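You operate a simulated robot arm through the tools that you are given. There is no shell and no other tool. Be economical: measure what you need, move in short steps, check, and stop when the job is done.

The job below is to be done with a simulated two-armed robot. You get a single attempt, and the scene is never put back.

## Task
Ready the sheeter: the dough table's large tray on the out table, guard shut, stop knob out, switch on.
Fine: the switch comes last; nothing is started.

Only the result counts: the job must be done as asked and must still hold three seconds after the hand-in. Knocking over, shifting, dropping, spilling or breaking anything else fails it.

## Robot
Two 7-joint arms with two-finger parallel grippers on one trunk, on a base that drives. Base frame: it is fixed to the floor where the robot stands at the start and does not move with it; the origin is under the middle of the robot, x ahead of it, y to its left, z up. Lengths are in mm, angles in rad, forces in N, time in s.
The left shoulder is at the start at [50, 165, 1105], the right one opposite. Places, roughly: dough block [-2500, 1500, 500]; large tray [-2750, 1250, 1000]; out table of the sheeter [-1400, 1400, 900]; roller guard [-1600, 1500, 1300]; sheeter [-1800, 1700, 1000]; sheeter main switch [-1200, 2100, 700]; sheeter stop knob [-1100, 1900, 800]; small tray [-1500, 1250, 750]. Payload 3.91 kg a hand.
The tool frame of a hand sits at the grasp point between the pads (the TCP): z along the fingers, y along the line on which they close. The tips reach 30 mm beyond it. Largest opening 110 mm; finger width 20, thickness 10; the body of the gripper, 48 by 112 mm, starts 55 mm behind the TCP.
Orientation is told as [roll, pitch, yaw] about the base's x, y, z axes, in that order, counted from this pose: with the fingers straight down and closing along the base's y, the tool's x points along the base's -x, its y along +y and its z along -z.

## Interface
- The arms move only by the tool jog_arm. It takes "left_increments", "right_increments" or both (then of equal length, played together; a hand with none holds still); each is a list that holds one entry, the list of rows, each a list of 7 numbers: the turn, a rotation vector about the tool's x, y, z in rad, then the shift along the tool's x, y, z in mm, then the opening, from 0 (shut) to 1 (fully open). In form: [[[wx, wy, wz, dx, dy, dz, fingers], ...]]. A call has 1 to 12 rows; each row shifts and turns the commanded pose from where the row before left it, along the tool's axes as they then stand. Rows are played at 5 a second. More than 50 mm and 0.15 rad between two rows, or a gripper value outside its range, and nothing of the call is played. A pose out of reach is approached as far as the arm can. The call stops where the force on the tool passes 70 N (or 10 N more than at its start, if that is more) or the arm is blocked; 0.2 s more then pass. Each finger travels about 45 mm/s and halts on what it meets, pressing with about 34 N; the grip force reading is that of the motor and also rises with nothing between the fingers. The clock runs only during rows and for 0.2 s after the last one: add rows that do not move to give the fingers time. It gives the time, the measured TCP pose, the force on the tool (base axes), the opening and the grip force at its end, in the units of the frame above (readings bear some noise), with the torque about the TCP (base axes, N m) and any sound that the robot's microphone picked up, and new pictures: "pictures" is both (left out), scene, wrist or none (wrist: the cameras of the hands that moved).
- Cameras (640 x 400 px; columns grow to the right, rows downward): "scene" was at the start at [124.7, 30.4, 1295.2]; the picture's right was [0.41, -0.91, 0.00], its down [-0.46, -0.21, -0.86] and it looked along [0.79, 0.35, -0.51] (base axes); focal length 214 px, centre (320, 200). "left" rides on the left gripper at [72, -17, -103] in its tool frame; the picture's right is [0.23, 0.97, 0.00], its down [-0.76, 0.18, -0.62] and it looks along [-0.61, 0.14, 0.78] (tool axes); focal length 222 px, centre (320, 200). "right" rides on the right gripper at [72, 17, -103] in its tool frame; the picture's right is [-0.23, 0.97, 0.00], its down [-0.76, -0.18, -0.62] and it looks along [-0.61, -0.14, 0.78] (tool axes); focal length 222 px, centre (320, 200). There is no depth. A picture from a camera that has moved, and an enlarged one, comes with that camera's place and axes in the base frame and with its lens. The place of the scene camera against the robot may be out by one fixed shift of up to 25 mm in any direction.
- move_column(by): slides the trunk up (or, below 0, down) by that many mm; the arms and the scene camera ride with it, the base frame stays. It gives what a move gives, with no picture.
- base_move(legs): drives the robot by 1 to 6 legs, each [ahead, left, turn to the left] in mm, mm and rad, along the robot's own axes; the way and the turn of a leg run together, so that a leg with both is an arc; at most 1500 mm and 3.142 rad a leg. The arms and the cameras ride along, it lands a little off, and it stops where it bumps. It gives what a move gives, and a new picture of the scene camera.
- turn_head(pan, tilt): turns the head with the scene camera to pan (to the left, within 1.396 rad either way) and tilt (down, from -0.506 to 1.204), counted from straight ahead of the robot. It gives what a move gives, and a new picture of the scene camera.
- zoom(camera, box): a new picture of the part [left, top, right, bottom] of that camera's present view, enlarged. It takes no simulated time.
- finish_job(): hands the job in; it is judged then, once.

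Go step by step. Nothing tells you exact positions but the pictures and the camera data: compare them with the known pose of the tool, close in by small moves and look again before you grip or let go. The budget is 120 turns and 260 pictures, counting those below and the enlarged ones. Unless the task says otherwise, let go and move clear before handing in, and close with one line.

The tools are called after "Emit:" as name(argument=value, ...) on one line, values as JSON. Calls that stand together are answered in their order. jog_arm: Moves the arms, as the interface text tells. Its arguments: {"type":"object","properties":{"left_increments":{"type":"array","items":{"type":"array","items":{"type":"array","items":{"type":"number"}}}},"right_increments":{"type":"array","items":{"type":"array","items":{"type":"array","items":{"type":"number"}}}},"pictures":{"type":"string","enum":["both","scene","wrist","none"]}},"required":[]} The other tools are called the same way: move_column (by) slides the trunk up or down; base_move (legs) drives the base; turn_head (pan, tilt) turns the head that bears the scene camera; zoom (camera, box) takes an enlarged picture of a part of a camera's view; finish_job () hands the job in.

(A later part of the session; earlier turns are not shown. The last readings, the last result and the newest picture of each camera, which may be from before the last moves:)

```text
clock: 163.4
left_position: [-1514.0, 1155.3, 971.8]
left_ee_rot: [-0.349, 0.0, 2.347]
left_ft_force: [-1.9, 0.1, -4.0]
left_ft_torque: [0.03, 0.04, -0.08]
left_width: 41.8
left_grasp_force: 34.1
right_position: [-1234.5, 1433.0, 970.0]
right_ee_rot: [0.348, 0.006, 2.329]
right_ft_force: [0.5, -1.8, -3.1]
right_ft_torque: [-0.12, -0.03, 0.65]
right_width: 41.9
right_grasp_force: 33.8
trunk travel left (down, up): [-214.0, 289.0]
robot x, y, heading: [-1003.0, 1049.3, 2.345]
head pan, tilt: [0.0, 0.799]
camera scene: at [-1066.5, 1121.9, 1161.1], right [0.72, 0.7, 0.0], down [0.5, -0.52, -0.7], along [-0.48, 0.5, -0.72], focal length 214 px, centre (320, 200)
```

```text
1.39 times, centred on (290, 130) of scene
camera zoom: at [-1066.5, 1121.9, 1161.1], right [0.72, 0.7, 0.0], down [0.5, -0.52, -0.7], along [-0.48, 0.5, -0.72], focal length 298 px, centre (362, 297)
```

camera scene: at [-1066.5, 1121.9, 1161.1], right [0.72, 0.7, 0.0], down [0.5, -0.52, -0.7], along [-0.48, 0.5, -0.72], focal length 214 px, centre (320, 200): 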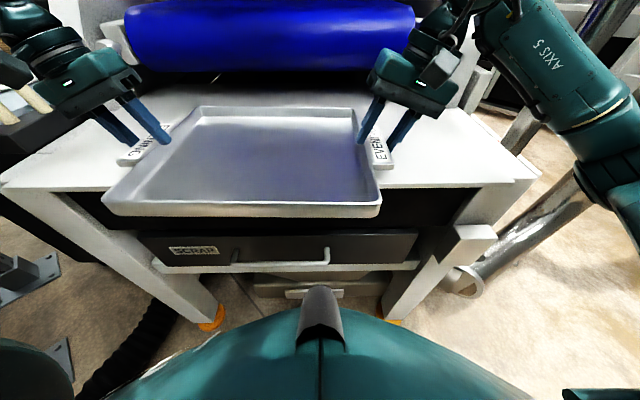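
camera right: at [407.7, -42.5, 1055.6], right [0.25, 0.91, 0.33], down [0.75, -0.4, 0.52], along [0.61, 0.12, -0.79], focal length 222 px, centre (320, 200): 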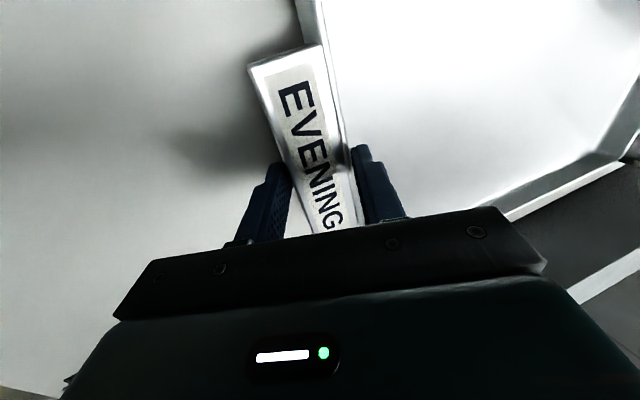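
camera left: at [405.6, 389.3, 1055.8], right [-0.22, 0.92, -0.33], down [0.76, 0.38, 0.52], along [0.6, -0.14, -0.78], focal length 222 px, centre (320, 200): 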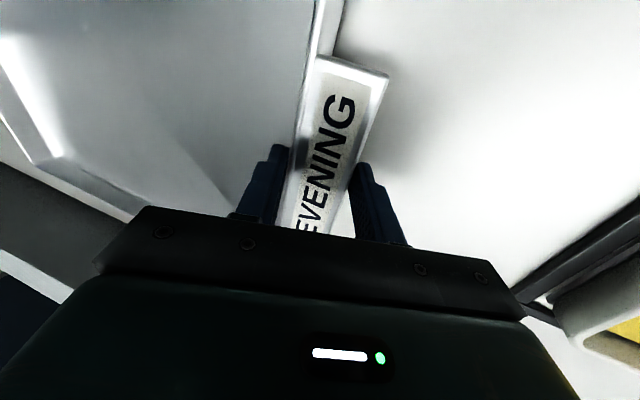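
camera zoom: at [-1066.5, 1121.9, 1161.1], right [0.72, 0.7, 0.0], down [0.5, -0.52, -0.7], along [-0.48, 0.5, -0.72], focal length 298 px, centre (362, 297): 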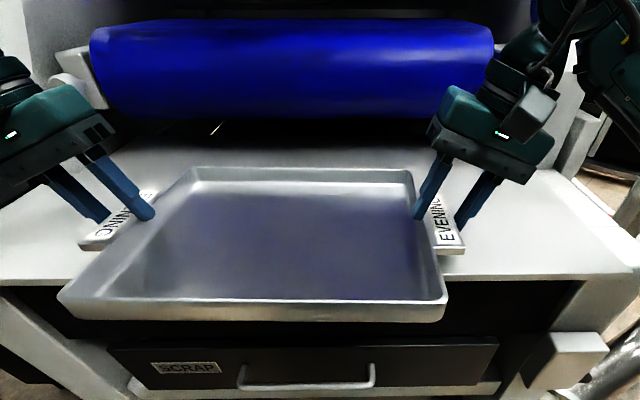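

Tray near edge must move about 90 mm further to sit fully on the table. Driving in.

Emit:
base_move(legs=[[90, -10, 0]])

Emit:
zoom(camera="scene", box=[60, 60, 520, 320])

```text
clock: 164.6
left_position: [-1569.7, 1228.0, 972.9]
left_ee_rot: [-0.351, 0.001, 2.348]
left_ft_force: [-1.2, 0.8, -4.6]
left_ft_torque: [-0.08, -0.05, -0.33]
left_width: 41.8
left_grasp_force: 33.7
right_position: [-1290.1, 1505.7, 969.1]
right_ee_rot: [0.347, 0.005, 2.333]
right_ft_force: [1.2, -0.5, -2.7]
right_ft_torque: [-0.05, 0.19, 0.8]
right_width: 42.0
right_grasp_force: 34.0
trunk travel left (down, up): [-214.0, 289.0]
robot x, y, heading: [-1060.1, 1116.3, 2.34]
head pan, tilt: [0.0, 0.799]
camera scene: at [-1121.5, 1192.8, 1161.1], right [0.72, 0.7, 0.0], down [0.5, -0.51, -0.7], along [-0.49, 0.5, -0.72], focal length 214 px, centre (320, 200)
```

scene: 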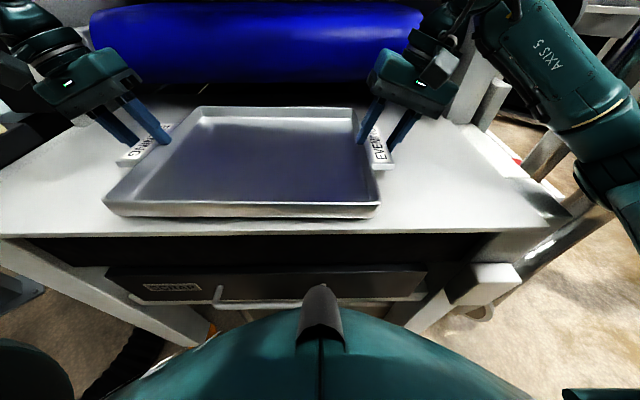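

```text
1.39 times, centred on (290, 190) of scene
camera zoom: at [-1121.5, 1192.8, 1161.1], right [0.72, 0.7, 0.0], down [0.5, -0.51, -0.7], along [-0.49, 0.5, -0.72], focal length 298 px, centre (362, 214)
```

zoom: 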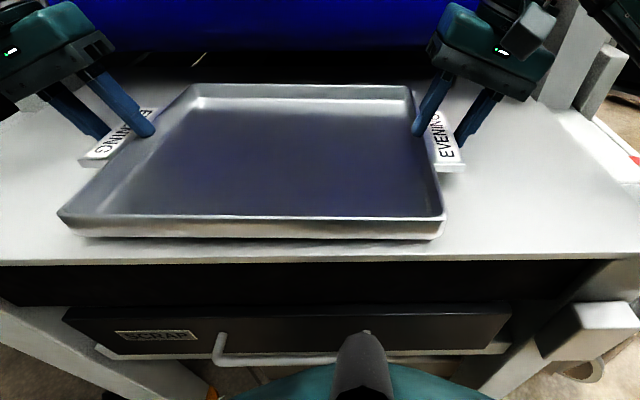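

The tray's near edge is about 40 mm inside the table edge. Lowering gently until contact.

Emit:
move_column(by=-20)

Emit:
move_column(by=-5)

```text
clock: 165.2
left_position: [-1568.0, 1227.5, 960.2]
left_ee_rot: [-0.355, -0.018, 2.348]
left_ft_force: [-5.2, 5.2, 37.1]
left_ft_torque: [0.63, -0.05, -0.49]
left_width: 42.3
left_grasp_force: 34.3
right_position: [-1288.9, 1501.9, 959.2]
right_ee_rot: [0.363, -0.015, 2.333]
right_ft_force: [-12.2, -0.7, 46.9]
right_ft_torque: [-0.13, 0.6, 0.53]
right_width: 42.0
right_grasp_force: 34.1
trunk travel left (down, up): [-194.0, 309.0]
robot x, y, heading: [-1057.3, 1123.4, 2.342]
head pan, tilt: [0.0, 0.799]
```

```text
clock: 165.7
left_position: [-1567.0, 1226.4, 959.2]
left_ee_rot: [-0.357, -0.026, 2.35]
left_ft_force: [2.8, -10.4, 17.6]
left_ft_torque: [-0.95, -0.08, 0.24]
left_width: 41.8
left_grasp_force: 34.0
right_position: [-1289.4, 1502.4, 958.8]
right_ee_rot: [0.369, -0.023, 2.332]
right_ft_force: [8.4, -4.8, 18.3]
right_ft_torque: [0.27, -1.22, -0.84]
right_width: 41.7
right_grasp_force: 33.5
trunk travel left (down, up): [-191.0, 312.0]
robot x, y, heading: [-1053.1, 1120.6, 2.34]
head pan, tilt: [0.0, 0.799]
stopped: the force on the tool passed its limit (the readings are from after the stop); the commanded pose is now the measured one
```

Contact at TCP z ≈ 959, so this table is at about 918. I'll relieve the pressure by a few mm.

Emit:
move_column(by=2)

Emit:
jog_arm(left_increments=[[[0, 0, 0, 0, 0, 0, 0], [0, 0, 0, 0, 0, 0, 0]]], right_increments=[[[0, 0, 0, 0, 0, 0, 0], [0, 0, 0, 0, 0, 0, 0]]], pictures="both")

```text
clock: 166.2
left_position: [-1567.1, 1227.0, 959.5]
left_ee_rot: [-0.355, -0.02, 2.35]
left_ft_force: [5.4, -8.9, 8.4]
left_ft_torque: [0.22, 0.15, 0.07]
left_width: 41.9
left_grasp_force: 33.5
right_position: [-1290.5, 1501.5, 959.5]
right_ee_rot: [0.368, -0.019, 2.331]
right_ft_force: [9.3, -7.5, 10.0]
right_ft_torque: [-0.31, -0.23, -0.79]
right_width: 41.9
right_grasp_force: 34.0
trunk travel left (down, up): [-193.0, 310.0]
robot x, y, heading: [-1057.8, 1119.5, 2.34]
head pan, tilt: [0.0, 0.799]
```

```text
clock: 166.8
left_position: [-1568.8, 1229.3, 959.3]
left_ee_rot: [-0.356, -0.021, 2.352]
left_ft_force: [4.5, -7.1, 4.5]
left_ft_torque: [0.12, -0.01, -0.24]
left_width: 41.8
left_grasp_force: 33.6
right_position: [-1290.3, 1502.4, 958.9]
right_ee_rot: [0.367, -0.02, 2.332]
right_ft_force: [8.2, -6.4, 9.9]
right_ft_torque: [-0.35, -0.58, -0.41]
right_width: 41.9
right_grasp_force: 33.9
trunk travel left (down, up): [-193.0, 310.0]
robot x, y, heading: [-1058.4, 1121.0, 2.341]
head pan, tilt: [0.0, 0.799]
camera scene: at [-1119.6, 1190.8, 1140.3], right [0.72, 0.7, 0.0], down [0.5, -0.51, -0.7], along [-0.49, 0.5, -0.71], focal length 214 px, centre (320, 200)
camera right: at [-1223.2, 1464.2, 1060.6], right [-0.81, -0.47, 0.35], down [-0.24, 0.81, 0.53], along [-0.54, 0.35, -0.77], focal length 222 px, centre (320, 200)
camera left: at [-1530.9, 1161.4, 1059.6], right [-0.5, -0.8, -0.34], down [-0.8, 0.27, 0.54], along [-0.34, 0.54, -0.77], focal length 222 px, centre (320, 200)
```

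scene: 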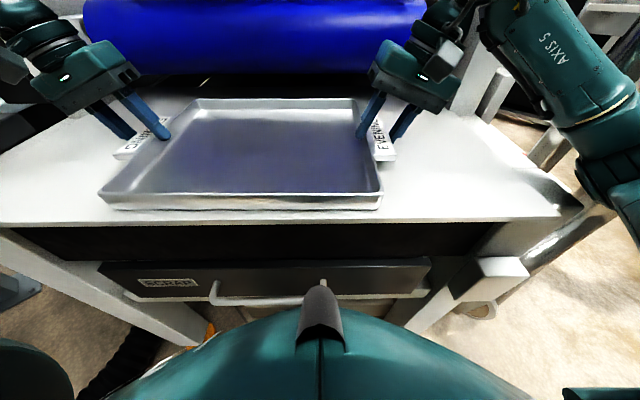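
right: 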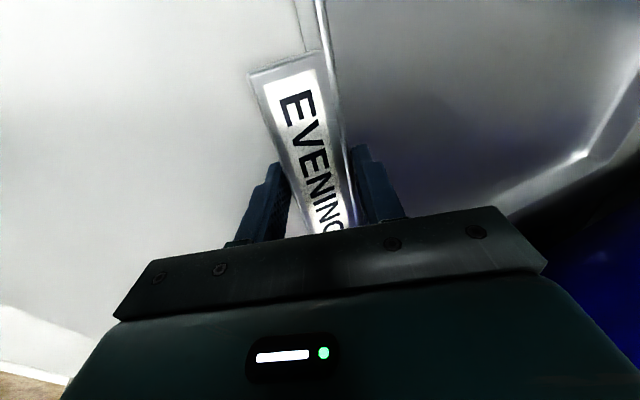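
left: 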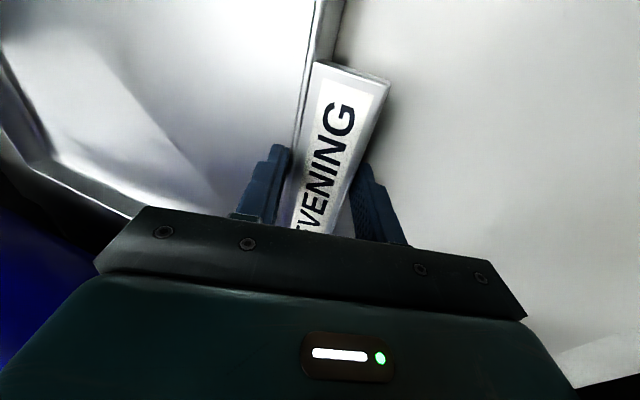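

The tray rests on the out table. Opening slightly, raising, then opening wide.

Emit:
jog_arm(left_increments=[[[0, 0, 0, 0, 0, 0, 0.45], [0, 0, 0, 0, 0, 0, 0.45], [0, 0, 0, 0, -1, -2.8, 0.5], [0, 0, 0, 0, -3.4, -9.4, 0.6], [0, 0, 0, 0, 0, 0, 0.6]]], right_increments=[[[0, 0, 0, 0, 0, 0, 0.45], [0, 0, 0, 0, 0, 0, 0.45], [0, 0, 0, 0, 1, -2.8, 0.5], [0, 0, 0, 0, 3.4, -9.4, 0.6], [0, 0, 0, 0, 0, 0, 0.6]]], pictures="wrist")

Emit:
move_column(by=60)

Emit:
turn_head(pan=0.0, tilt=0.75)

```text
clock: 168.0
left_position: [-1569.7, 1228.6, 971.5]
left_ee_rot: [-0.355, -0.019, 2.348]
left_ft_force: [0.5, -0.3, -0.1]
left_ft_torque: [-0.01, -0.02, 0.05]
left_width: 66.1
left_grasp_force: 0.0
right_position: [-1292.3, 1503.8, 971.7]
right_ee_rot: [0.366, -0.017, 2.33]
right_ft_force: [0.6, -0.3, -0.6]
right_ft_torque: [-0.02, 0.0, 0.01]
right_width: 66.0
right_grasp_force: 0.1
trunk travel left (down, up): [-193.0, 310.0]
robot x, y, heading: [-1061.3, 1120.2, 2.344]
head pan, tilt: [0.0, 0.799]
camera right: at [-1225.1, 1466.0, 1073.2], right [-0.81, -0.47, 0.35], down [-0.24, 0.81, 0.53], along [-0.53, 0.35, -0.77], focal length 222 px, centre (320, 200)
camera left: at [-1532.2, 1162.6, 1071.6], right [-0.49, -0.8, -0.34], down [-0.8, 0.27, 0.54], along [-0.34, 0.54, -0.77], focal length 222 px, centre (320, 200)
```

right: 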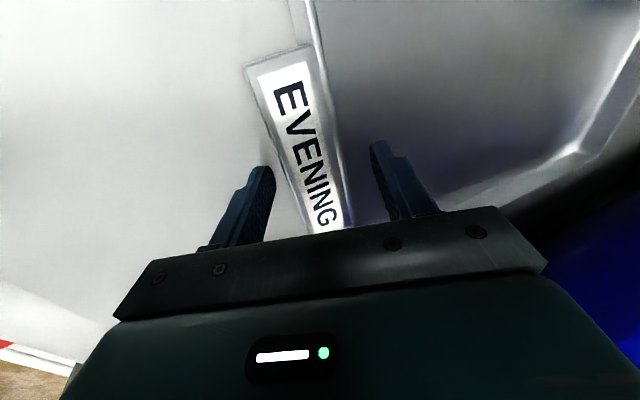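
left: 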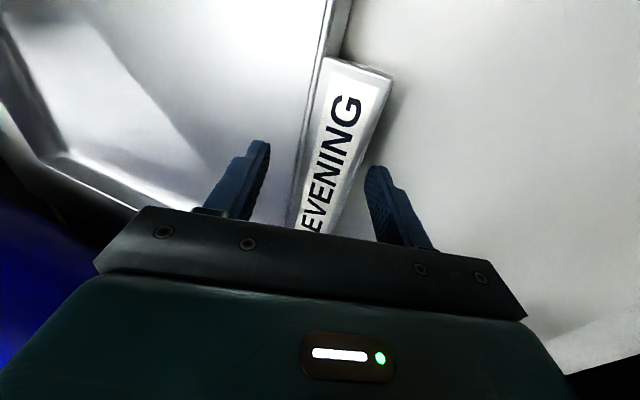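

```text
clock: 169.0
left_position: [-1570.2, 1230.6, 1030.4]
left_ee_rot: [-0.356, -0.02, 2.349]
left_ft_force: [-0.2, 0.3, -0.5]
left_ft_torque: [0.03, 0.04, -0.01]
left_width: 66.0
left_grasp_force: 0.2
right_position: [-1291.3, 1503.0, 1031.9]
right_ee_rot: [0.365, -0.013, 2.331]
right_ft_force: [0.0, 0.0, 0.0]
right_ft_torque: [0.0, -0.01, -0.02]
right_width: 65.6
right_grasp_force: 0.0
trunk travel left (down, up): [-253.0, 250.0]
robot x, y, heading: [-1051.4, 1117.6, 2.34]
head pan, tilt: [0.0, 0.799]
```

```text
clock: 169.7
left_position: [-1569.3, 1229.4, 1031.1]
left_ee_rot: [-0.356, -0.019, 2.349]
left_ft_force: [0.7, -0.8, 0.4]
left_ft_torque: [0.0, 0.0, 0.03]
left_width: 66.1
left_grasp_force: 0.0
right_position: [-1292.4, 1503.5, 1033.2]
right_ee_rot: [0.37, -0.018, 2.333]
right_ft_force: [0.2, 0.8, 0.7]
right_ft_torque: [0.02, -0.01, -0.01]
right_width: 66.5
right_grasp_force: 0.1
trunk travel left (down, up): [-253.0, 250.0]
robot x, y, heading: [-1058.8, 1117.2, 2.347]
head pan, tilt: [0.0, 0.75]
camera scene: at [-1122.8, 1194.0, 1204.0], right [0.72, 0.7, 0.0], down [0.48, -0.49, -0.73], along [-0.51, 0.52, -0.68], focal length 214 px, centre (320, 200)
```

scene: 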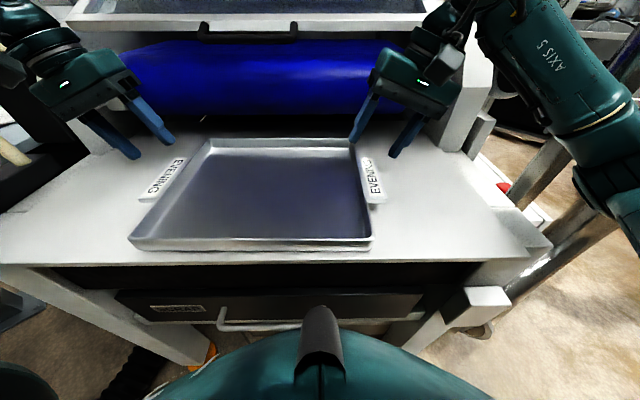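

The tray is placed squarely on the out table and released. Now the guard: I'll look up at its handle.

Emit:
turn_head(pan=0.0, tilt=0.3)

Emit:
move_column(by=200)

Emit:
turn_head(pan=0.0, tilt=0.5)

```text
clock: 170.6
left_position: [-1569.5, 1229.8, 1031.3]
left_ee_rot: [-0.356, -0.021, 2.351]
left_ft_force: [-0.6, 0.3, 0.8]
left_ft_torque: [-0.03, 0.0, 0.01]
left_width: 65.6
left_grasp_force: 0.1
right_position: [-1291.8, 1504.8, 1032.2]
right_ee_rot: [0.369, -0.017, 2.332]
right_ft_force: [0.2, 0.7, -0.9]
right_ft_torque: [0.02, 0.02, 0.02]
right_width: 66.0
right_grasp_force: 0.1
trunk travel left (down, up): [-253.0, 250.0]
robot x, y, heading: [-1062.3, 1120.7, 2.339]
head pan, tilt: [0.0, 0.3]
camera scene: at [-1130.1, 1201.5, 1244.3], right [0.72, 0.7, 0.0], down [0.21, -0.21, -0.95], along [-0.67, 0.69, -0.3], focal length 214 px, centre (320, 200)
```

scene: 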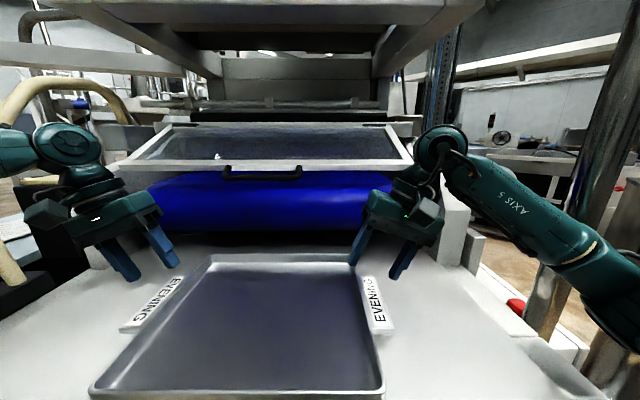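

```text
clock: 172.7
left_position: [-1569.8, 1229.5, 1231.3]
left_ee_rot: [-0.357, -0.018, 2.349]
left_ft_force: [0.4, -0.2, -0.3]
left_ft_torque: [-0.01, 0.0, -0.01]
left_width: 66.1
left_grasp_force: 0.0
right_position: [-1292.2, 1503.0, 1231.9]
right_ee_rot: [0.368, -0.015, 2.332]
right_ft_force: [0.1, -0.2, -0.3]
right_ft_torque: [0.0, -0.01, 0.0]
right_width: 65.8
right_grasp_force: 0.0
trunk travel left (down, up): [-453.0, 50.0]
robot x, y, heading: [-1057.9, 1116.5, 2.338]
head pan, tilt: [0.0, 0.3]
```

```text
clock: 173.4
left_position: [-1569.5, 1228.7, 1231.4]
left_ee_rot: [-0.356, -0.018, 2.35]
left_ft_force: [0.0, 0.1, -0.5]
left_ft_torque: [-0.02, 0.03, -0.01]
left_width: 65.9
left_grasp_force: 0.1
right_position: [-1292.9, 1504.6, 1232.7]
right_ee_rot: [0.368, -0.018, 2.331]
right_ft_force: [-1.0, -0.6, -0.3]
right_ft_torque: [-0.02, -0.01, 0.04]
right_width: 65.8
right_grasp_force: 0.1
trunk travel left (down, up): [-453.0, 50.0]
robot x, y, heading: [-1059.8, 1122.1, 2.344]
head pan, tilt: [0.0, 0.499]
camera scene: at [-1128.4, 1199.8, 1426.1], right [0.72, 0.7, 0.0], down [0.33, -0.34, -0.88], along [-0.61, 0.63, -0.48], focal length 214 px, centre (320, 200)
```

scene: 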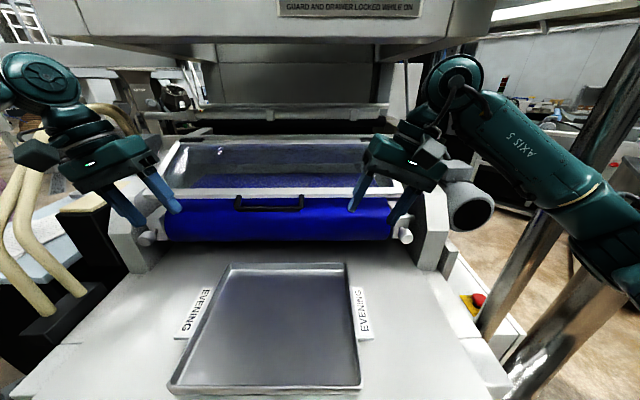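

The sign above reads "GUARD AND DRAWER LOCKED WHILE ON". I'll enlarge the guard to understand its position.

Emit:
zoom(camera="scene", box=[100, 100, 480, 270])

Emit:
zoom(camera="right", box=[0, 0, 640, 400])

```text
1.68 times, centred on (290, 185) of scene
camera zoom: at [-1128.4, 1199.8, 1426.1], right [0.72, 0.7, 0.0], down [0.33, -0.34, -0.88], along [-0.61, 0.63, -0.48], focal length 361 px, centre (370, 225)
```

zoom: 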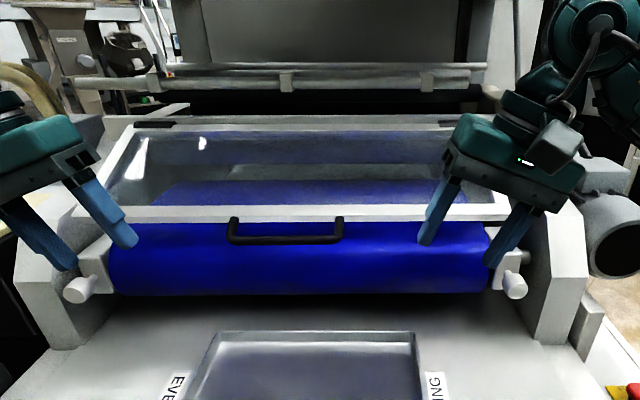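

```text
1.00 times, centred on (320, 200) of right (not enlarged: the box is as wide or as high as the picture)
camera zoom: at [-1225.0, 1465.5, 1333.5], right [-0.81, -0.47, 0.35], down [-0.24, 0.81, 0.53], along [-0.54, 0.35, -0.77], focal length 222 px, centre (320, 200)
```

zoom: 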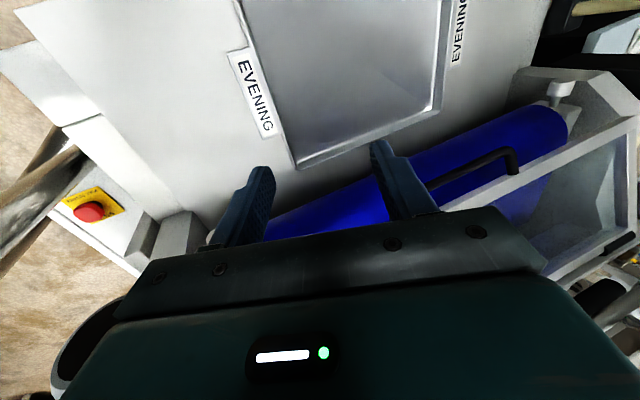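

The guard now appears lower than in my earlier view from the right. I'll back off to that same viewpoint to compare, which is also on the way to the knob.

Emit:
base_move(legs=[[-350, 0, 0], [0, -720, 0]])

Emit:
turn_head(pan=0.1, tilt=0.45)

Emit:
zoom(camera="scene", box=[60, 60, 320, 240])

```text
clock: 179.2
left_position: [-807.0, 1480.3, 1230.8]
left_ee_rot: [-0.356, -0.02, 2.334]
left_ft_force: [0.0, -0.3, 0.1]
left_ft_torque: [-0.01, 0.02, 0.0]
left_width: 66.1
left_grasp_force: 0.1
right_position: [-525.0, 1750.5, 1230.2]
right_ee_rot: [0.369, -0.016, 2.314]
right_ft_force: [-0.1, 0.5, 0.5]
right_ft_torque: [0.02, -0.04, 0.01]
right_width: 66.1
right_grasp_force: 0.1
trunk travel left (down, up): [-453.0, 50.0]
robot x, y, heading: [-299.2, 1359.1, 2.324]
head pan, tilt: [0.0, 0.499]
camera scene: at [-366.0, 1443.1, 1426.0], right [0.73, 0.69, 0.0], down [0.33, -0.35, -0.88], along [-0.6, 0.64, -0.48], focal length 214 px, centre (320, 200)
```

scene: 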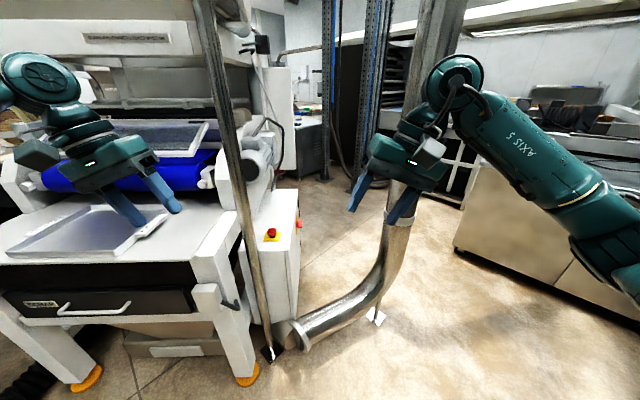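

```text
clock: 179.9
left_position: [-806.6, 1480.6, 1230.4]
left_ee_rot: [-0.355, -0.019, 2.334]
left_ft_force: [-0.7, 0.8, 0.3]
left_ft_torque: [0.01, -0.01, 0.01]
left_width: 66.0
left_grasp_force: 0.0
right_position: [-525.4, 1749.2, 1232.3]
right_ee_rot: [0.368, -0.015, 2.314]
right_ft_force: [-0.7, -0.4, 0.2]
right_ft_torque: [-0.01, -0.02, -0.05]
right_width: 65.9
right_grasp_force: 0.0
trunk travel left (down, up): [-453.0, 50.0]
robot x, y, heading: [-292.4, 1361.7, 2.321]
head pan, tilt: [0.099, 0.45]
camera scene: at [-373.2, 1437.0, 1430.5], right [0.66, 0.75, 0.0], down [0.33, -0.29, -0.9], along [-0.68, 0.59, -0.44], focal length 214 px, centre (320, 200)
```

scene: 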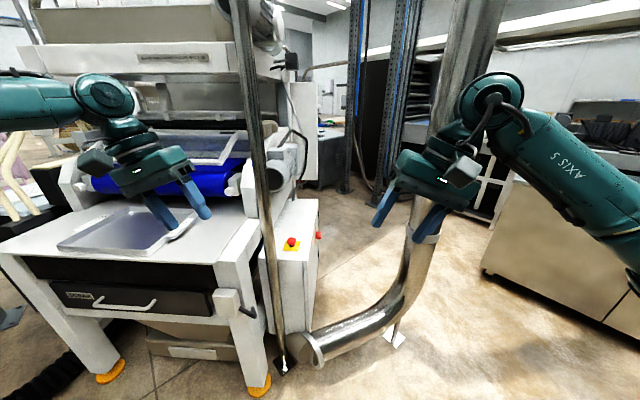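

```text
2.22 times, centred on (190, 150) of scene
camera zoom: at [-373.2, 1437.0, 1430.5], right [0.66, 0.75, 0.0], down [0.33, -0.29, -0.9], along [-0.68, 0.59, -0.44], focal length 477 px, centre (609, 311)
```

zoom: 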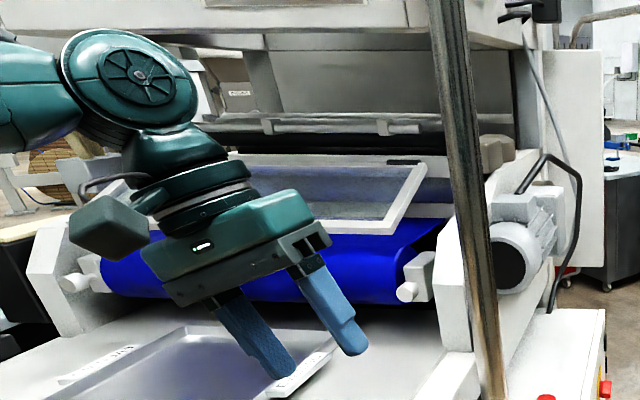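

The guard flap has dropped since that first view: it now slopes down from the hinge. I need to confirm it's fully shut by pressing it. I'll prepare the left hand here: straighten it, pitch it forward, close it, and test its reach.

Emit:
jog_arm(left_increments=[[[-0.12, 0, 0, 0, 0, 0, 0.3], [-0.12, 0, 0, 0, 0, 0, 0], [-0.116, 0, 0, 0, 0, 0, 0], [0, -0.15, 0, 0, 0, 0, 0], [0, -0.15, 0, 0, 0, 0, 0], [0, -0.15, 0, 0, 0, 0, 0], [0, -0.15, 0, 0, 0, 0, 0], [0, 0, 0, -40, 0, 25, 0], [0, 0, 0, -40, 0, 25, 0], [0, 0, 0, -40, 0, 25, 0], [0, 0, 0, 0, 0, 0, 0]]], pictures="scene")

```text
clock: 182.3
left_position: [-904.3, 1582.1, 1238.2]
left_ee_rot: [0.001, -0.619, 2.334]
left_ft_force: [-0.4, 0.3, 0.2]
left_ft_torque: [0.02, 0.0, 0.0]
left_width: 0.0
left_grasp_force: 34.5
right_position: [-525.5, 1748.8, 1232.2]
right_ee_rot: [0.365, -0.016, 2.316]
right_ft_force: [0.7, -0.1, 0.3]
right_ft_torque: [0.01, -0.01, 0.01]
right_width: 66.2
right_grasp_force: 0.3
trunk travel left (down, up): [-453.0, 50.0]
robot x, y, heading: [-294.3, 1360.8, 2.324]
head pan, tilt: [0.099, 0.45]
camera scene: at [-372.8, 1436.1, 1430.6], right [0.66, 0.75, 0.0], down [0.33, -0.29, -0.9], along [-0.68, 0.59, -0.43], focal length 214 px, centre (320, 200)
```

scene: 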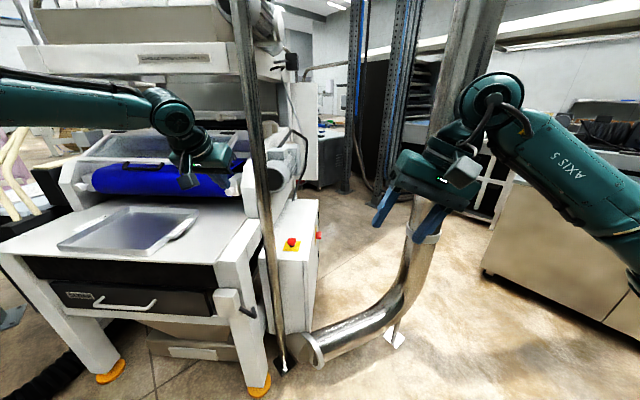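

Reach is fine (578 mm ahead), and the guard is now visible without the arm. Zooming.

Emit:
zoom(camera="scene", box=[55, 90, 285, 230])

```text
2.78 times, centred on (170, 160) of scene
camera zoom: at [-372.8, 1436.1, 1430.6], right [0.66, 0.75, 0.0], down [0.33, -0.29, -0.9], along [-0.68, 0.59, -0.43], focal length 597 px, centre (737, 311)
```

zoom: 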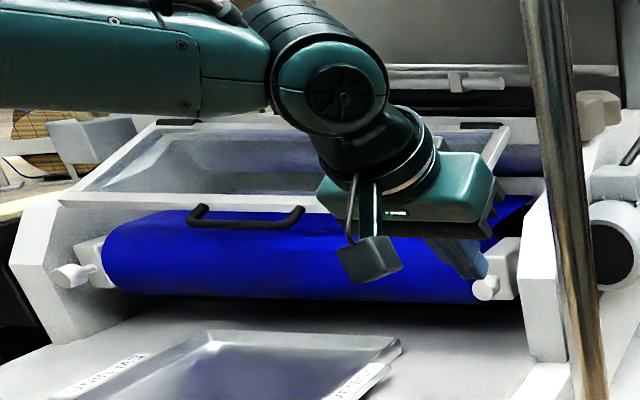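

I'll raise a bit, return in front of the sheeter and bring the left fingertips over the guard's front frame to press it.

Emit:
move_column(by=45)

Emit:
base_move(legs=[[0, 660, 0.018], [310, 0, 0]])

Emit:
turn_head(pan=0.2, tilt=0.6)

```text
clock: 183.2
left_position: [-905.9, 1582.9, 1282.0]
left_ee_rot: [0.0, -0.617, 2.334]
left_ft_force: [0.2, 0.3, -0.3]
left_ft_torque: [0.0, 0.0, 0.0]
left_width: 0.1
left_grasp_force: 34.0
right_position: [-525.4, 1748.7, 1277.3]
right_ee_rot: [0.368, -0.017, 2.313]
right_ft_force: [-0.7, 0.6, 0.0]
right_ft_torque: [0.02, 0.02, 0.01]
right_width: 65.9
right_grasp_force: 0.1
trunk travel left (down, up): [-498.0, 5.0]
robot x, y, heading: [-298.4, 1366.6, 2.326]
head pan, tilt: [0.099, 0.45]
```

```text
clock: 188.4
left_position: [-1582.7, 1338.9, 1283.3]
left_ee_rot: [0.0, -0.617, 2.344]
left_ft_force: [0.5, 0.9, -0.2]
left_ft_torque: [-0.01, 0.03, 0.0]
left_width: 0.2
left_grasp_force: 34.2
right_position: [-1203.4, 1508.7, 1277.2]
right_ee_rot: [0.368, -0.017, 2.326]
right_ft_force: [-0.4, -0.1, 0.4]
right_ft_torque: [0.01, -0.01, 0.02]
right_width: 66.0
right_grasp_force: 0.2
trunk travel left (down, up): [-498.0, 5.0]
robot x, y, heading: [-972.5, 1125.2, 2.339]
head pan, tilt: [0.099, 0.45]
camera scene: at [-1048.5, 1198.8, 1475.4], right [0.65, 0.76, 0.0], down [0.33, -0.28, -0.9], along [-0.69, 0.58, -0.44], focal length 214 px, centre (320, 200)
```

scene: 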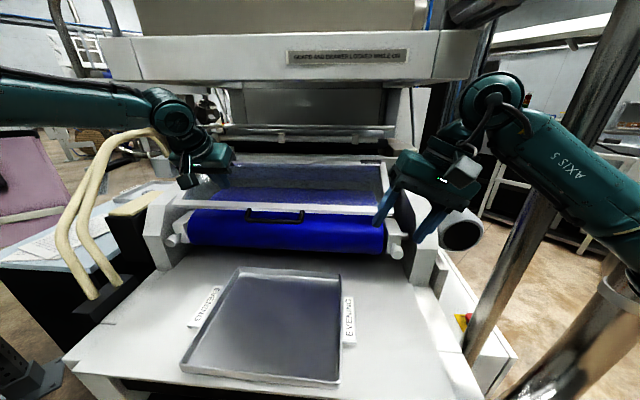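

```text
clock: 189.1
left_position: [-1581.4, 1337.4, 1283.7]
left_ee_rot: [0.0, -0.62, 2.346]
left_ft_force: [-0.2, 0.7, -0.1]
left_ft_torque: [0.01, -0.02, -0.02]
left_width: 0.0
left_grasp_force: 34.0
right_position: [-1203.0, 1509.3, 1276.6]
right_ee_rot: [0.368, -0.016, 2.325]
right_ft_force: [-0.3, 0.6, -0.3]
right_ft_torque: [-0.02, 0.01, -0.03]
right_width: 66.0
right_grasp_force: 0.0
trunk travel left (down, up): [-498.0, 5.0]
robot x, y, heading: [-971.9, 1122.4, 2.338]
head pan, tilt: [0.201, 0.6]
camera scene: at [-1050.8, 1189.0, 1462.0], right [0.57, 0.82, 0.0], down [0.46, -0.32, -0.83], along [-0.68, 0.47, -0.56], focal length 214 px, centre (320, 200)
```

scene: 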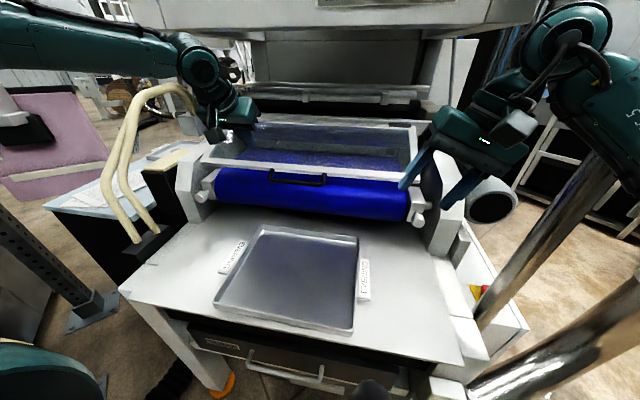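

Moving 25 mm closer, then lowering the fingertips toward the frame.

Emit:
base_move(legs=[[28, 0, 0]])

Emit:
move_column(by=-75)

Emit:
jog_arm(left_increments=[[[0, 0, 0, 0, 0, 0, 0]]], pictures="both")

```text
clock: 189.9
left_position: [-1602.2, 1358.2, 1283.2]
left_ee_rot: [0.0, -0.617, 2.345]
left_ft_force: [-0.4, 0.2, -1.4]
left_ft_torque: [-0.05, 0.02, 0.01]
left_width: 0.0
left_grasp_force: 34.4
right_position: [-1223.9, 1528.9, 1277.1]
right_ee_rot: [0.369, -0.014, 2.327]
right_ft_force: [-0.7, 0.1, -0.4]
right_ft_torque: [-0.04, 0.0, 0.04]
right_width: 66.0
right_grasp_force: 0.0
trunk travel left (down, up): [-498.0, 5.0]
robot x, y, heading: [-991.8, 1142.2, 2.332]
head pan, tilt: [0.201, 0.6]
camera scene: at [-1070.6, 1209.6, 1461.9], right [0.57, 0.82, 0.0], down [0.47, -0.32, -0.82], along [-0.68, 0.47, -0.57], focal length 214 px, centre (320, 200)
```

scene: 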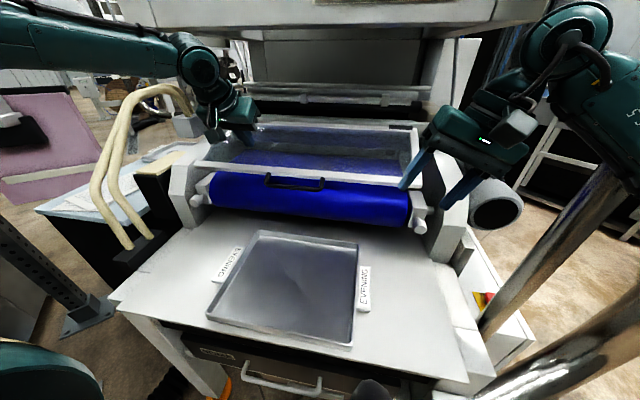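

```text
clock: 191.0
left_position: [-1601.6, 1357.5, 1208.4]
left_ee_rot: [0.0, -0.618, 2.343]
left_ft_force: [-0.2, 0.2, -0.6]
left_ft_torque: [0.02, 0.02, 0.02]
left_width: 0.1
left_grasp_force: 33.7
right_position: [-1223.2, 1528.2, 1202.2]
right_ee_rot: [0.368, -0.018, 2.326]
right_ft_force: [-0.9, 0.2, -0.4]
right_ft_torque: [-0.02, 0.05, 0.01]
right_width: 65.9
right_grasp_force: 0.1
trunk travel left (down, up): [-423.0, 80.0]
robot x, y, heading: [-992.1, 1144.4, 2.335]
head pan, tilt: [0.201, 0.6]
```

```text
clock: 191.4
left_position: [-1601.0, 1357.5, 1208.2]
left_ee_rot: [0.001, -0.617, 2.342]
left_ft_force: [0.0, 1.0, 0.3]
left_ft_torque: [0.03, 0.01, 0.0]
left_width: 0.1
left_grasp_force: 33.8
right_position: [-1223.2, 1530.2, 1203.0]
right_ee_rot: [0.368, -0.017, 2.327]
right_ft_force: [0.8, 0.6, -0.7]
right_ft_torque: [-0.03, 0.04, -0.03]
right_width: 65.9
right_grasp_force: 0.0
trunk travel left (down, up): [-423.0, 80.0]
robot x, y, heading: [-990.8, 1144.2, 2.339]
head pan, tilt: [0.201, 0.6]
camera scene: at [-1070.1, 1209.1, 1387.0], right [0.57, 0.82, 0.0], down [0.46, -0.32, -0.83], along [-0.68, 0.47, -0.56], focal length 214 px, centre (320, 200)
camera left: at [-1506.2, 1285.3, 1249.6], right [-0.57, -0.81, -0.13], down [-0.31, 0.06, 0.95], along [-0.76, 0.58, -0.28], focal length 222 px, centre (320, 200)
```

scene: 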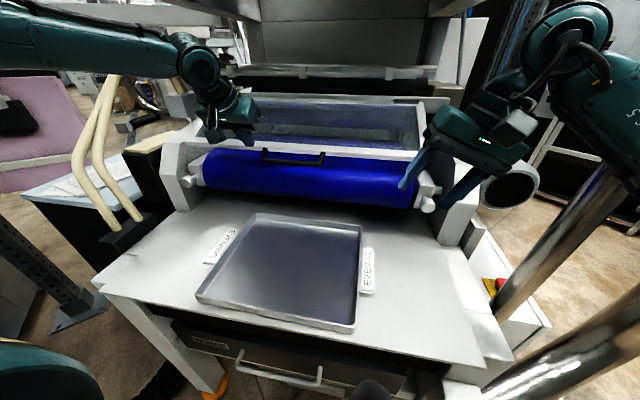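
left: 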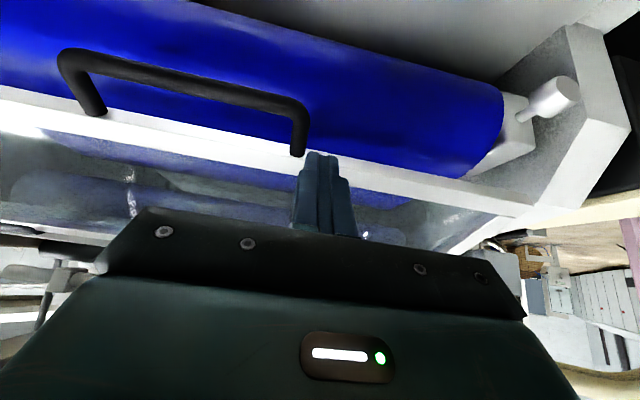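

The left wrist view shows the frame end near the left side plate. I'll zoom in there.

Emit:
zoom(camera="left", box=[400, 80, 640, 260])

Emit:
zoom(camera="scene", box=[150, 80, 260, 230])

```text
2.22 times, centred on (520, 170) of left
camera zoom: at [-1506.2, 1285.3, 1249.6], right [-0.57, -0.81, -0.13], down [-0.31, 0.06, 0.95], along [-0.76, 0.58, -0.28], focal length 494 px, centre (-124, 267)
```

zoom: 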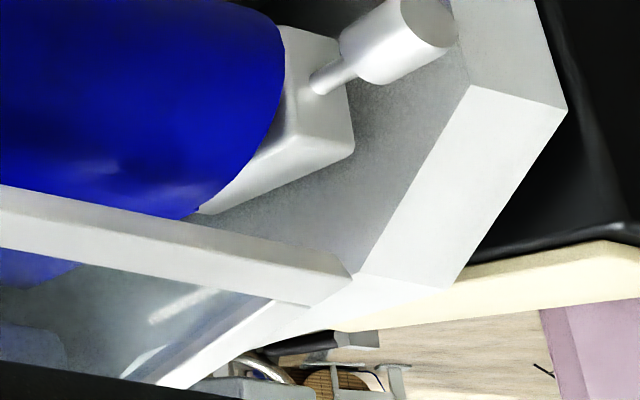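

```text
2.67 times, centred on (205, 155) of scene
camera zoom: at [-1070.1, 1209.1, 1387.0], right [0.57, 0.82, 0.0], down [0.46, -0.32, -0.83], along [-0.68, 0.47, -0.56], focal length 572 px, centre (627, 320)
```

zoom: 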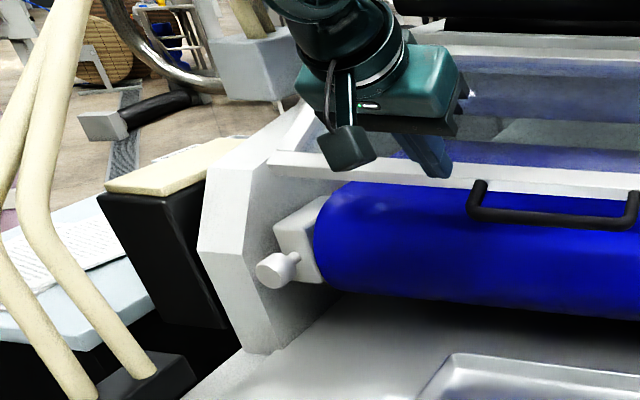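

The frame end lies flush with the side plates' sloping top, so it looks shut. I'll press it gently to confirm.

Emit:
jog_arm(left_increments=[[[0, 0, 0, 2.9, 0, 4.1, 0], [0, 0, 0, 2.9, 0, 4.1, 0], [0, 0, 0, 2.9, 0, 4.1, 0], [0, 0, 0, 2.9, 0, 4.1, 0], [0, 0, 0, 0, 0, 0, 0]]], pictures="none")

Emit:
jog_arm(left_increments=[[[0, 0, 0, 1.2, 0, 1.6, 0], [0, 0, 0, 1.2, 0, 1.6, 0], [0, 0, 0, 1.2, 0, 1.6, 0], [0, 0, 0, 0, 0, 0, 0]]], pictures="wrist")

```text
clock: 192.6
left_position: [-1601.9, 1357.1, 1187.9]
left_ee_rot: [0.001, -0.618, 2.344]
left_ft_force: [0.6, 0.1, -0.4]
left_ft_torque: [0.01, 0.0, -0.02]
left_width: 0.0
left_grasp_force: 33.5
right_position: [-1222.5, 1528.8, 1200.7]
right_ee_rot: [0.369, -0.017, 2.327]
right_ft_force: [-0.7, 0.8, -0.6]
right_ft_torque: [0.02, -0.01, 0.02]
right_width: 65.8
right_grasp_force: 0.0
trunk travel left (down, up): [-423.0, 80.0]
robot x, y, heading: [-987.2, 1142.3, 2.337]
head pan, tilt: [0.201, 0.6]
```

```text
clock: 193.6
left_position: [-1601.2, 1358.0, 1181.3]
left_ee_rot: [0.001, -0.621, 2.345]
left_ft_force: [0.1, -0.3, -0.2]
left_ft_torque: [0.0, 0.04, 0.03]
left_width: 0.0
left_grasp_force: 34.2
right_position: [-1222.5, 1530.0, 1201.5]
right_ee_rot: [0.369, -0.017, 2.328]
right_ft_force: [-1.2, -0.8, 0.3]
right_ft_torque: [0.0, -0.02, -0.01]
right_width: 65.9
right_grasp_force: 0.0
trunk travel left (down, up): [-423.0, 80.0]
robot x, y, heading: [-988.6, 1145.2, 2.335]
head pan, tilt: [0.201, 0.6]
camera left: at [-1506.1, 1285.3, 1222.8], right [-0.57, -0.81, -0.13], down [-0.31, 0.06, 0.95], along [-0.76, 0.58, -0.28], focal length 222 px, centre (320, 200)
```

left: 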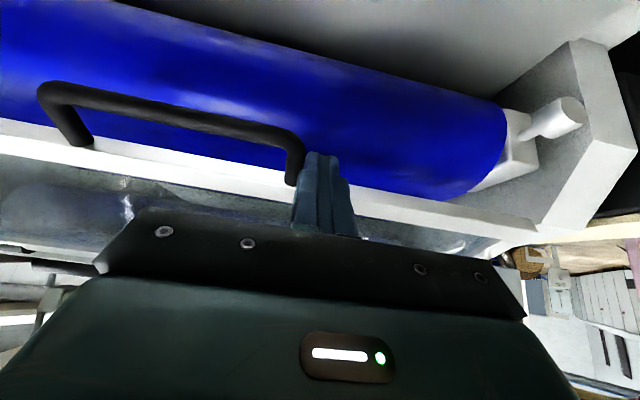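

Emit:
jog_arm(left_increments=[[[0, 0, 0, 1.2, 0, 1.6, 0], [0, 0, 0, 1.2, 0, 1.6, 0], [0, 0, 0, 1.2, 0, 1.6, 0], [0, 0, 0, 1.2, 0, 1.6, 0], [0, 0, 0, 1.2, 0, 1.6, 0], [0, 0, 0, 0, 0, 0, 0]]], pictures="none")

Emit:
jog_arm(left_increments=[[[0, 0, 0, 1.2, 0, 1.6, 0], [0, 0, 0, 1.2, 0, 1.6, 0], [0, 0, 0, 1.2, 0, 1.6, 0], [0, 0, 0, 1.2, 0, 1.6, 0], [0, 0, 0, 1.2, 0, 1.6, 0], [0, 0, 0, 0, 0, 0, 0]]], pictures="wrist")

```text
clock: 195.0
left_position: [-1599.8, 1357.8, 1171.2]
left_ee_rot: [0.002, -0.619, 2.344]
left_ft_force: [0.3, 0.4, 0.4]
left_ft_torque: [0.02, -0.01, 0.01]
left_width: 0.0
left_grasp_force: 34.2
right_position: [-1223.5, 1529.7, 1201.8]
right_ee_rot: [0.369, -0.016, 2.326]
right_ft_force: [0.3, 0.6, 0.1]
right_ft_torque: [-0.02, 0.0, 0.02]
right_width: 65.8
right_grasp_force: 0.0
trunk travel left (down, up): [-423.0, 80.0]
robot x, y, heading: [-988.5, 1145.8, 2.337]
head pan, tilt: [0.201, 0.6]
```

```text
clock: 196.4
left_position: [-1599.9, 1357.1, 1161.5]
left_ee_rot: [0.0, -0.621, 2.343]
left_ft_force: [0.0, 0.0, 0.5]
left_ft_torque: [0.0, -0.03, -0.04]
left_width: 0.1
left_grasp_force: 34.0
right_position: [-1223.0, 1528.4, 1202.0]
right_ee_rot: [0.367, -0.017, 2.326]
right_ft_force: [-0.5, 0.5, -0.5]
right_ft_torque: [0.0, -0.03, -0.03]
right_width: 65.9
right_grasp_force: 0.1
trunk travel left (down, up): [-423.0, 80.0]
robot x, y, heading: [-989.7, 1147.5, 2.342]
head pan, tilt: [0.201, 0.6]
camera left: at [-1505.6, 1284.7, 1203.1], right [-0.57, -0.81, -0.13], down [-0.31, 0.06, 0.95], along [-0.76, 0.58, -0.28], focal length 222 px, centre (320, 200)
```

left: 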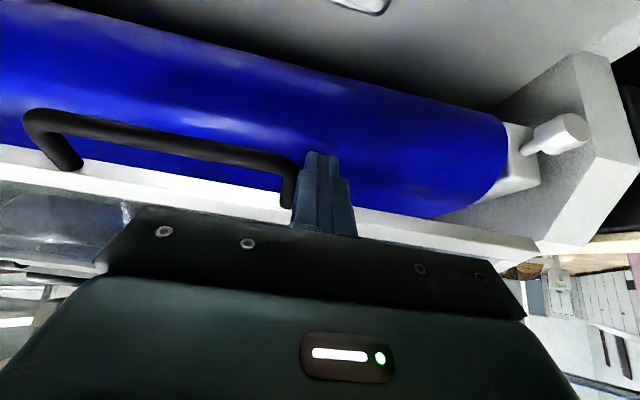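

The tip is passing just in front of the frame rather than over it. I'll raise, go 50 mm further, and lower again.

Emit:
move_column(by=60)

Emit:
jog_arm(left_increments=[[[0, 0, 0, -24.4, 0, 17.4, 0], [0, 0, 0, -24.4, 0, 17.4, 0], [0, 0, 0, 0, 0, 0, 0]]], pictures="wrist")

```text
clock: 197.4
left_position: [-1601.3, 1358.0, 1222.0]
left_ee_rot: [0.001, -0.618, 2.343]
left_ft_force: [0.6, -0.5, 0.0]
left_ft_torque: [0.04, -0.03, -0.01]
left_width: 0.0
left_grasp_force: 33.9
right_position: [-1222.4, 1528.5, 1263.3]
right_ee_rot: [0.368, -0.018, 2.327]
right_ft_force: [-0.4, -0.9, -0.1]
right_ft_torque: [0.0, -0.01, 0.03]
right_width: 66.1
right_grasp_force: 0.0
trunk travel left (down, up): [-483.0, 20.0]
robot x, y, heading: [-988.2, 1144.0, 2.338]
head pan, tilt: [0.201, 0.6]
```

```text
clock: 198.2
left_position: [-1643.0, 1399.9, 1220.5]
left_ee_rot: [0.0, -0.62, 2.344]
left_ft_force: [-0.2, -0.4, -0.4]
left_ft_torque: [0.02, 0.03, -0.01]
left_width: 0.0
left_grasp_force: 33.7
right_position: [-1222.6, 1529.1, 1261.8]
right_ee_rot: [0.368, -0.018, 2.327]
right_ft_force: [-0.5, 0.3, 0.1]
right_ft_torque: [-0.03, -0.01, -0.02]
right_width: 66.0
right_grasp_force: 0.2
trunk travel left (down, up): [-483.0, 20.0]
robot x, y, heading: [-987.5, 1144.9, 2.333]
head pan, tilt: [0.201, 0.6]
camera left: at [-1547.9, 1326.4, 1262.1], right [-0.57, -0.81, -0.13], down [-0.31, 0.06, 0.95], along [-0.76, 0.58, -0.28], focal length 222 px, centre (320, 200)
```

left: 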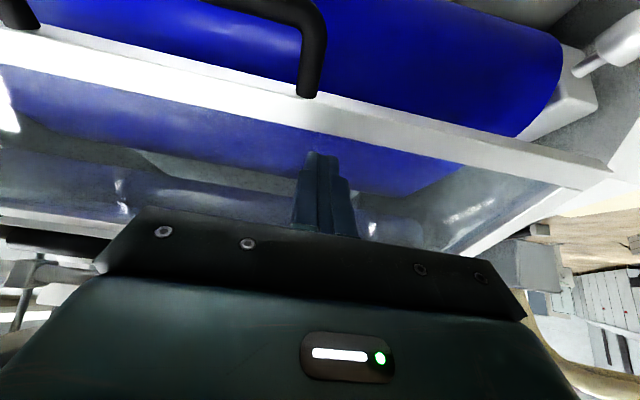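

Emit:
jog_arm(left_increments=[[[0, 0, 0, 16.2, 0, -11.6, 0], [0, 0, 0, 5.8, 0, 8.1, 0], [0, 0, 0, 5.8, 0, 8.1, 0], [0, 0, 0, 2.9, 0, 4, 0], [0, 0, 0, 0, 0, 0, 0]]], pictures="wrist")

```text
clock: 199.4
left_position: [-1629.2, 1386.3, 1197.0]
left_ee_rot: [0.0, -0.62, 2.344]
left_ft_force: [-0.2, 0.4, 0.2]
left_ft_torque: [0.04, 0.04, 0.01]
left_width: 0.1
left_grasp_force: 34.0
right_position: [-1222.4, 1528.7, 1262.0]
right_ee_rot: [0.368, -0.018, 2.326]
right_ft_force: [-0.3, 0.0, -0.7]
right_ft_torque: [-0.01, -0.02, -0.01]
right_width: 65.9
right_grasp_force: 0.1
trunk travel left (down, up): [-483.0, 20.0]
robot x, y, heading: [-987.3, 1142.4, 2.334]
head pan, tilt: [0.201, 0.6]
camera left: at [-1534.0, 1313.4, 1238.0], right [-0.57, -0.81, -0.13], down [-0.31, 0.06, 0.95], along [-0.76, 0.58, -0.28], focal length 222 px, centre (320, 200)
```

left: 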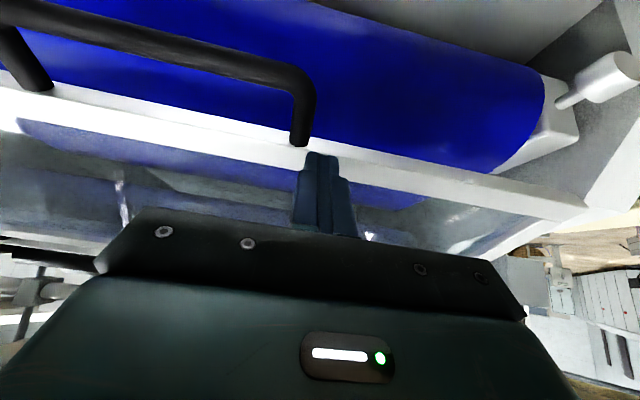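

Emit:
jog_arm(left_increments=[[[0, 0, 0, -9.8, 0, 7, 0], [0, 0, 0, 1.7, 0, 2.4, 0], [0, 0, 0, 1.7, 0, 2.4, 0], [0, 0, 0, 1.7, 0, 2.4, 0], [0, 0, 0, 1.7, 0, 2.4, 0], [0, 0, 0, 1.7, 0, 2.4, 0], [0, 0, 0, 1.7, 0, 2.4, 0], [0, 0, 0, 0, 0, 0, 0]]], pictures="wrist")

```text
clock: 201.2
left_position: [-1634.2, 1393.7, 1194.2]
left_ee_rot: [0.0, -0.646, 2.345]
left_ft_force: [-2.5, -10.0, 47.7]
left_ft_torque: [-0.04, 0.56, -0.14]
left_width: 0.1
left_grasp_force: 33.5
right_position: [-1217.5, 1526.6, 1265.1]
right_ee_rot: [0.368, -0.024, 2.328]
right_ft_force: [-0.3, -0.7, 0.2]
right_ft_torque: [0.0, 0.01, 0.03]
right_width: 65.9
right_grasp_force: 0.1
trunk travel left (down, up): [-483.0, 20.0]
robot x, y, heading: [-990.4, 1145.4, 2.336]
head pan, tilt: [0.201, 0.6]
camera left: at [-1539.2, 1320.7, 1233.3], right [-0.57, -0.81, -0.14], down [-0.29, 0.04, 0.96], along [-0.77, 0.58, -0.26], focal length 222 px, centre (320, 200)
```

left: 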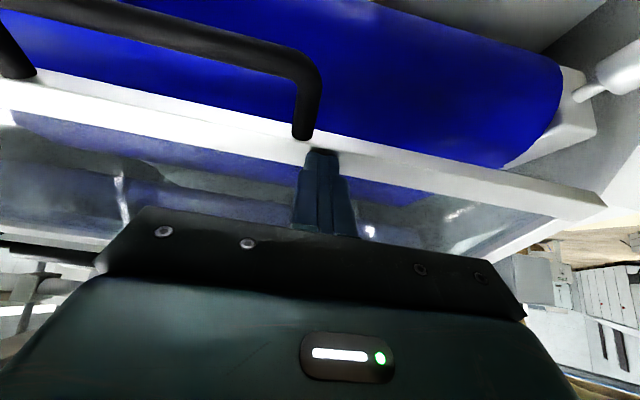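

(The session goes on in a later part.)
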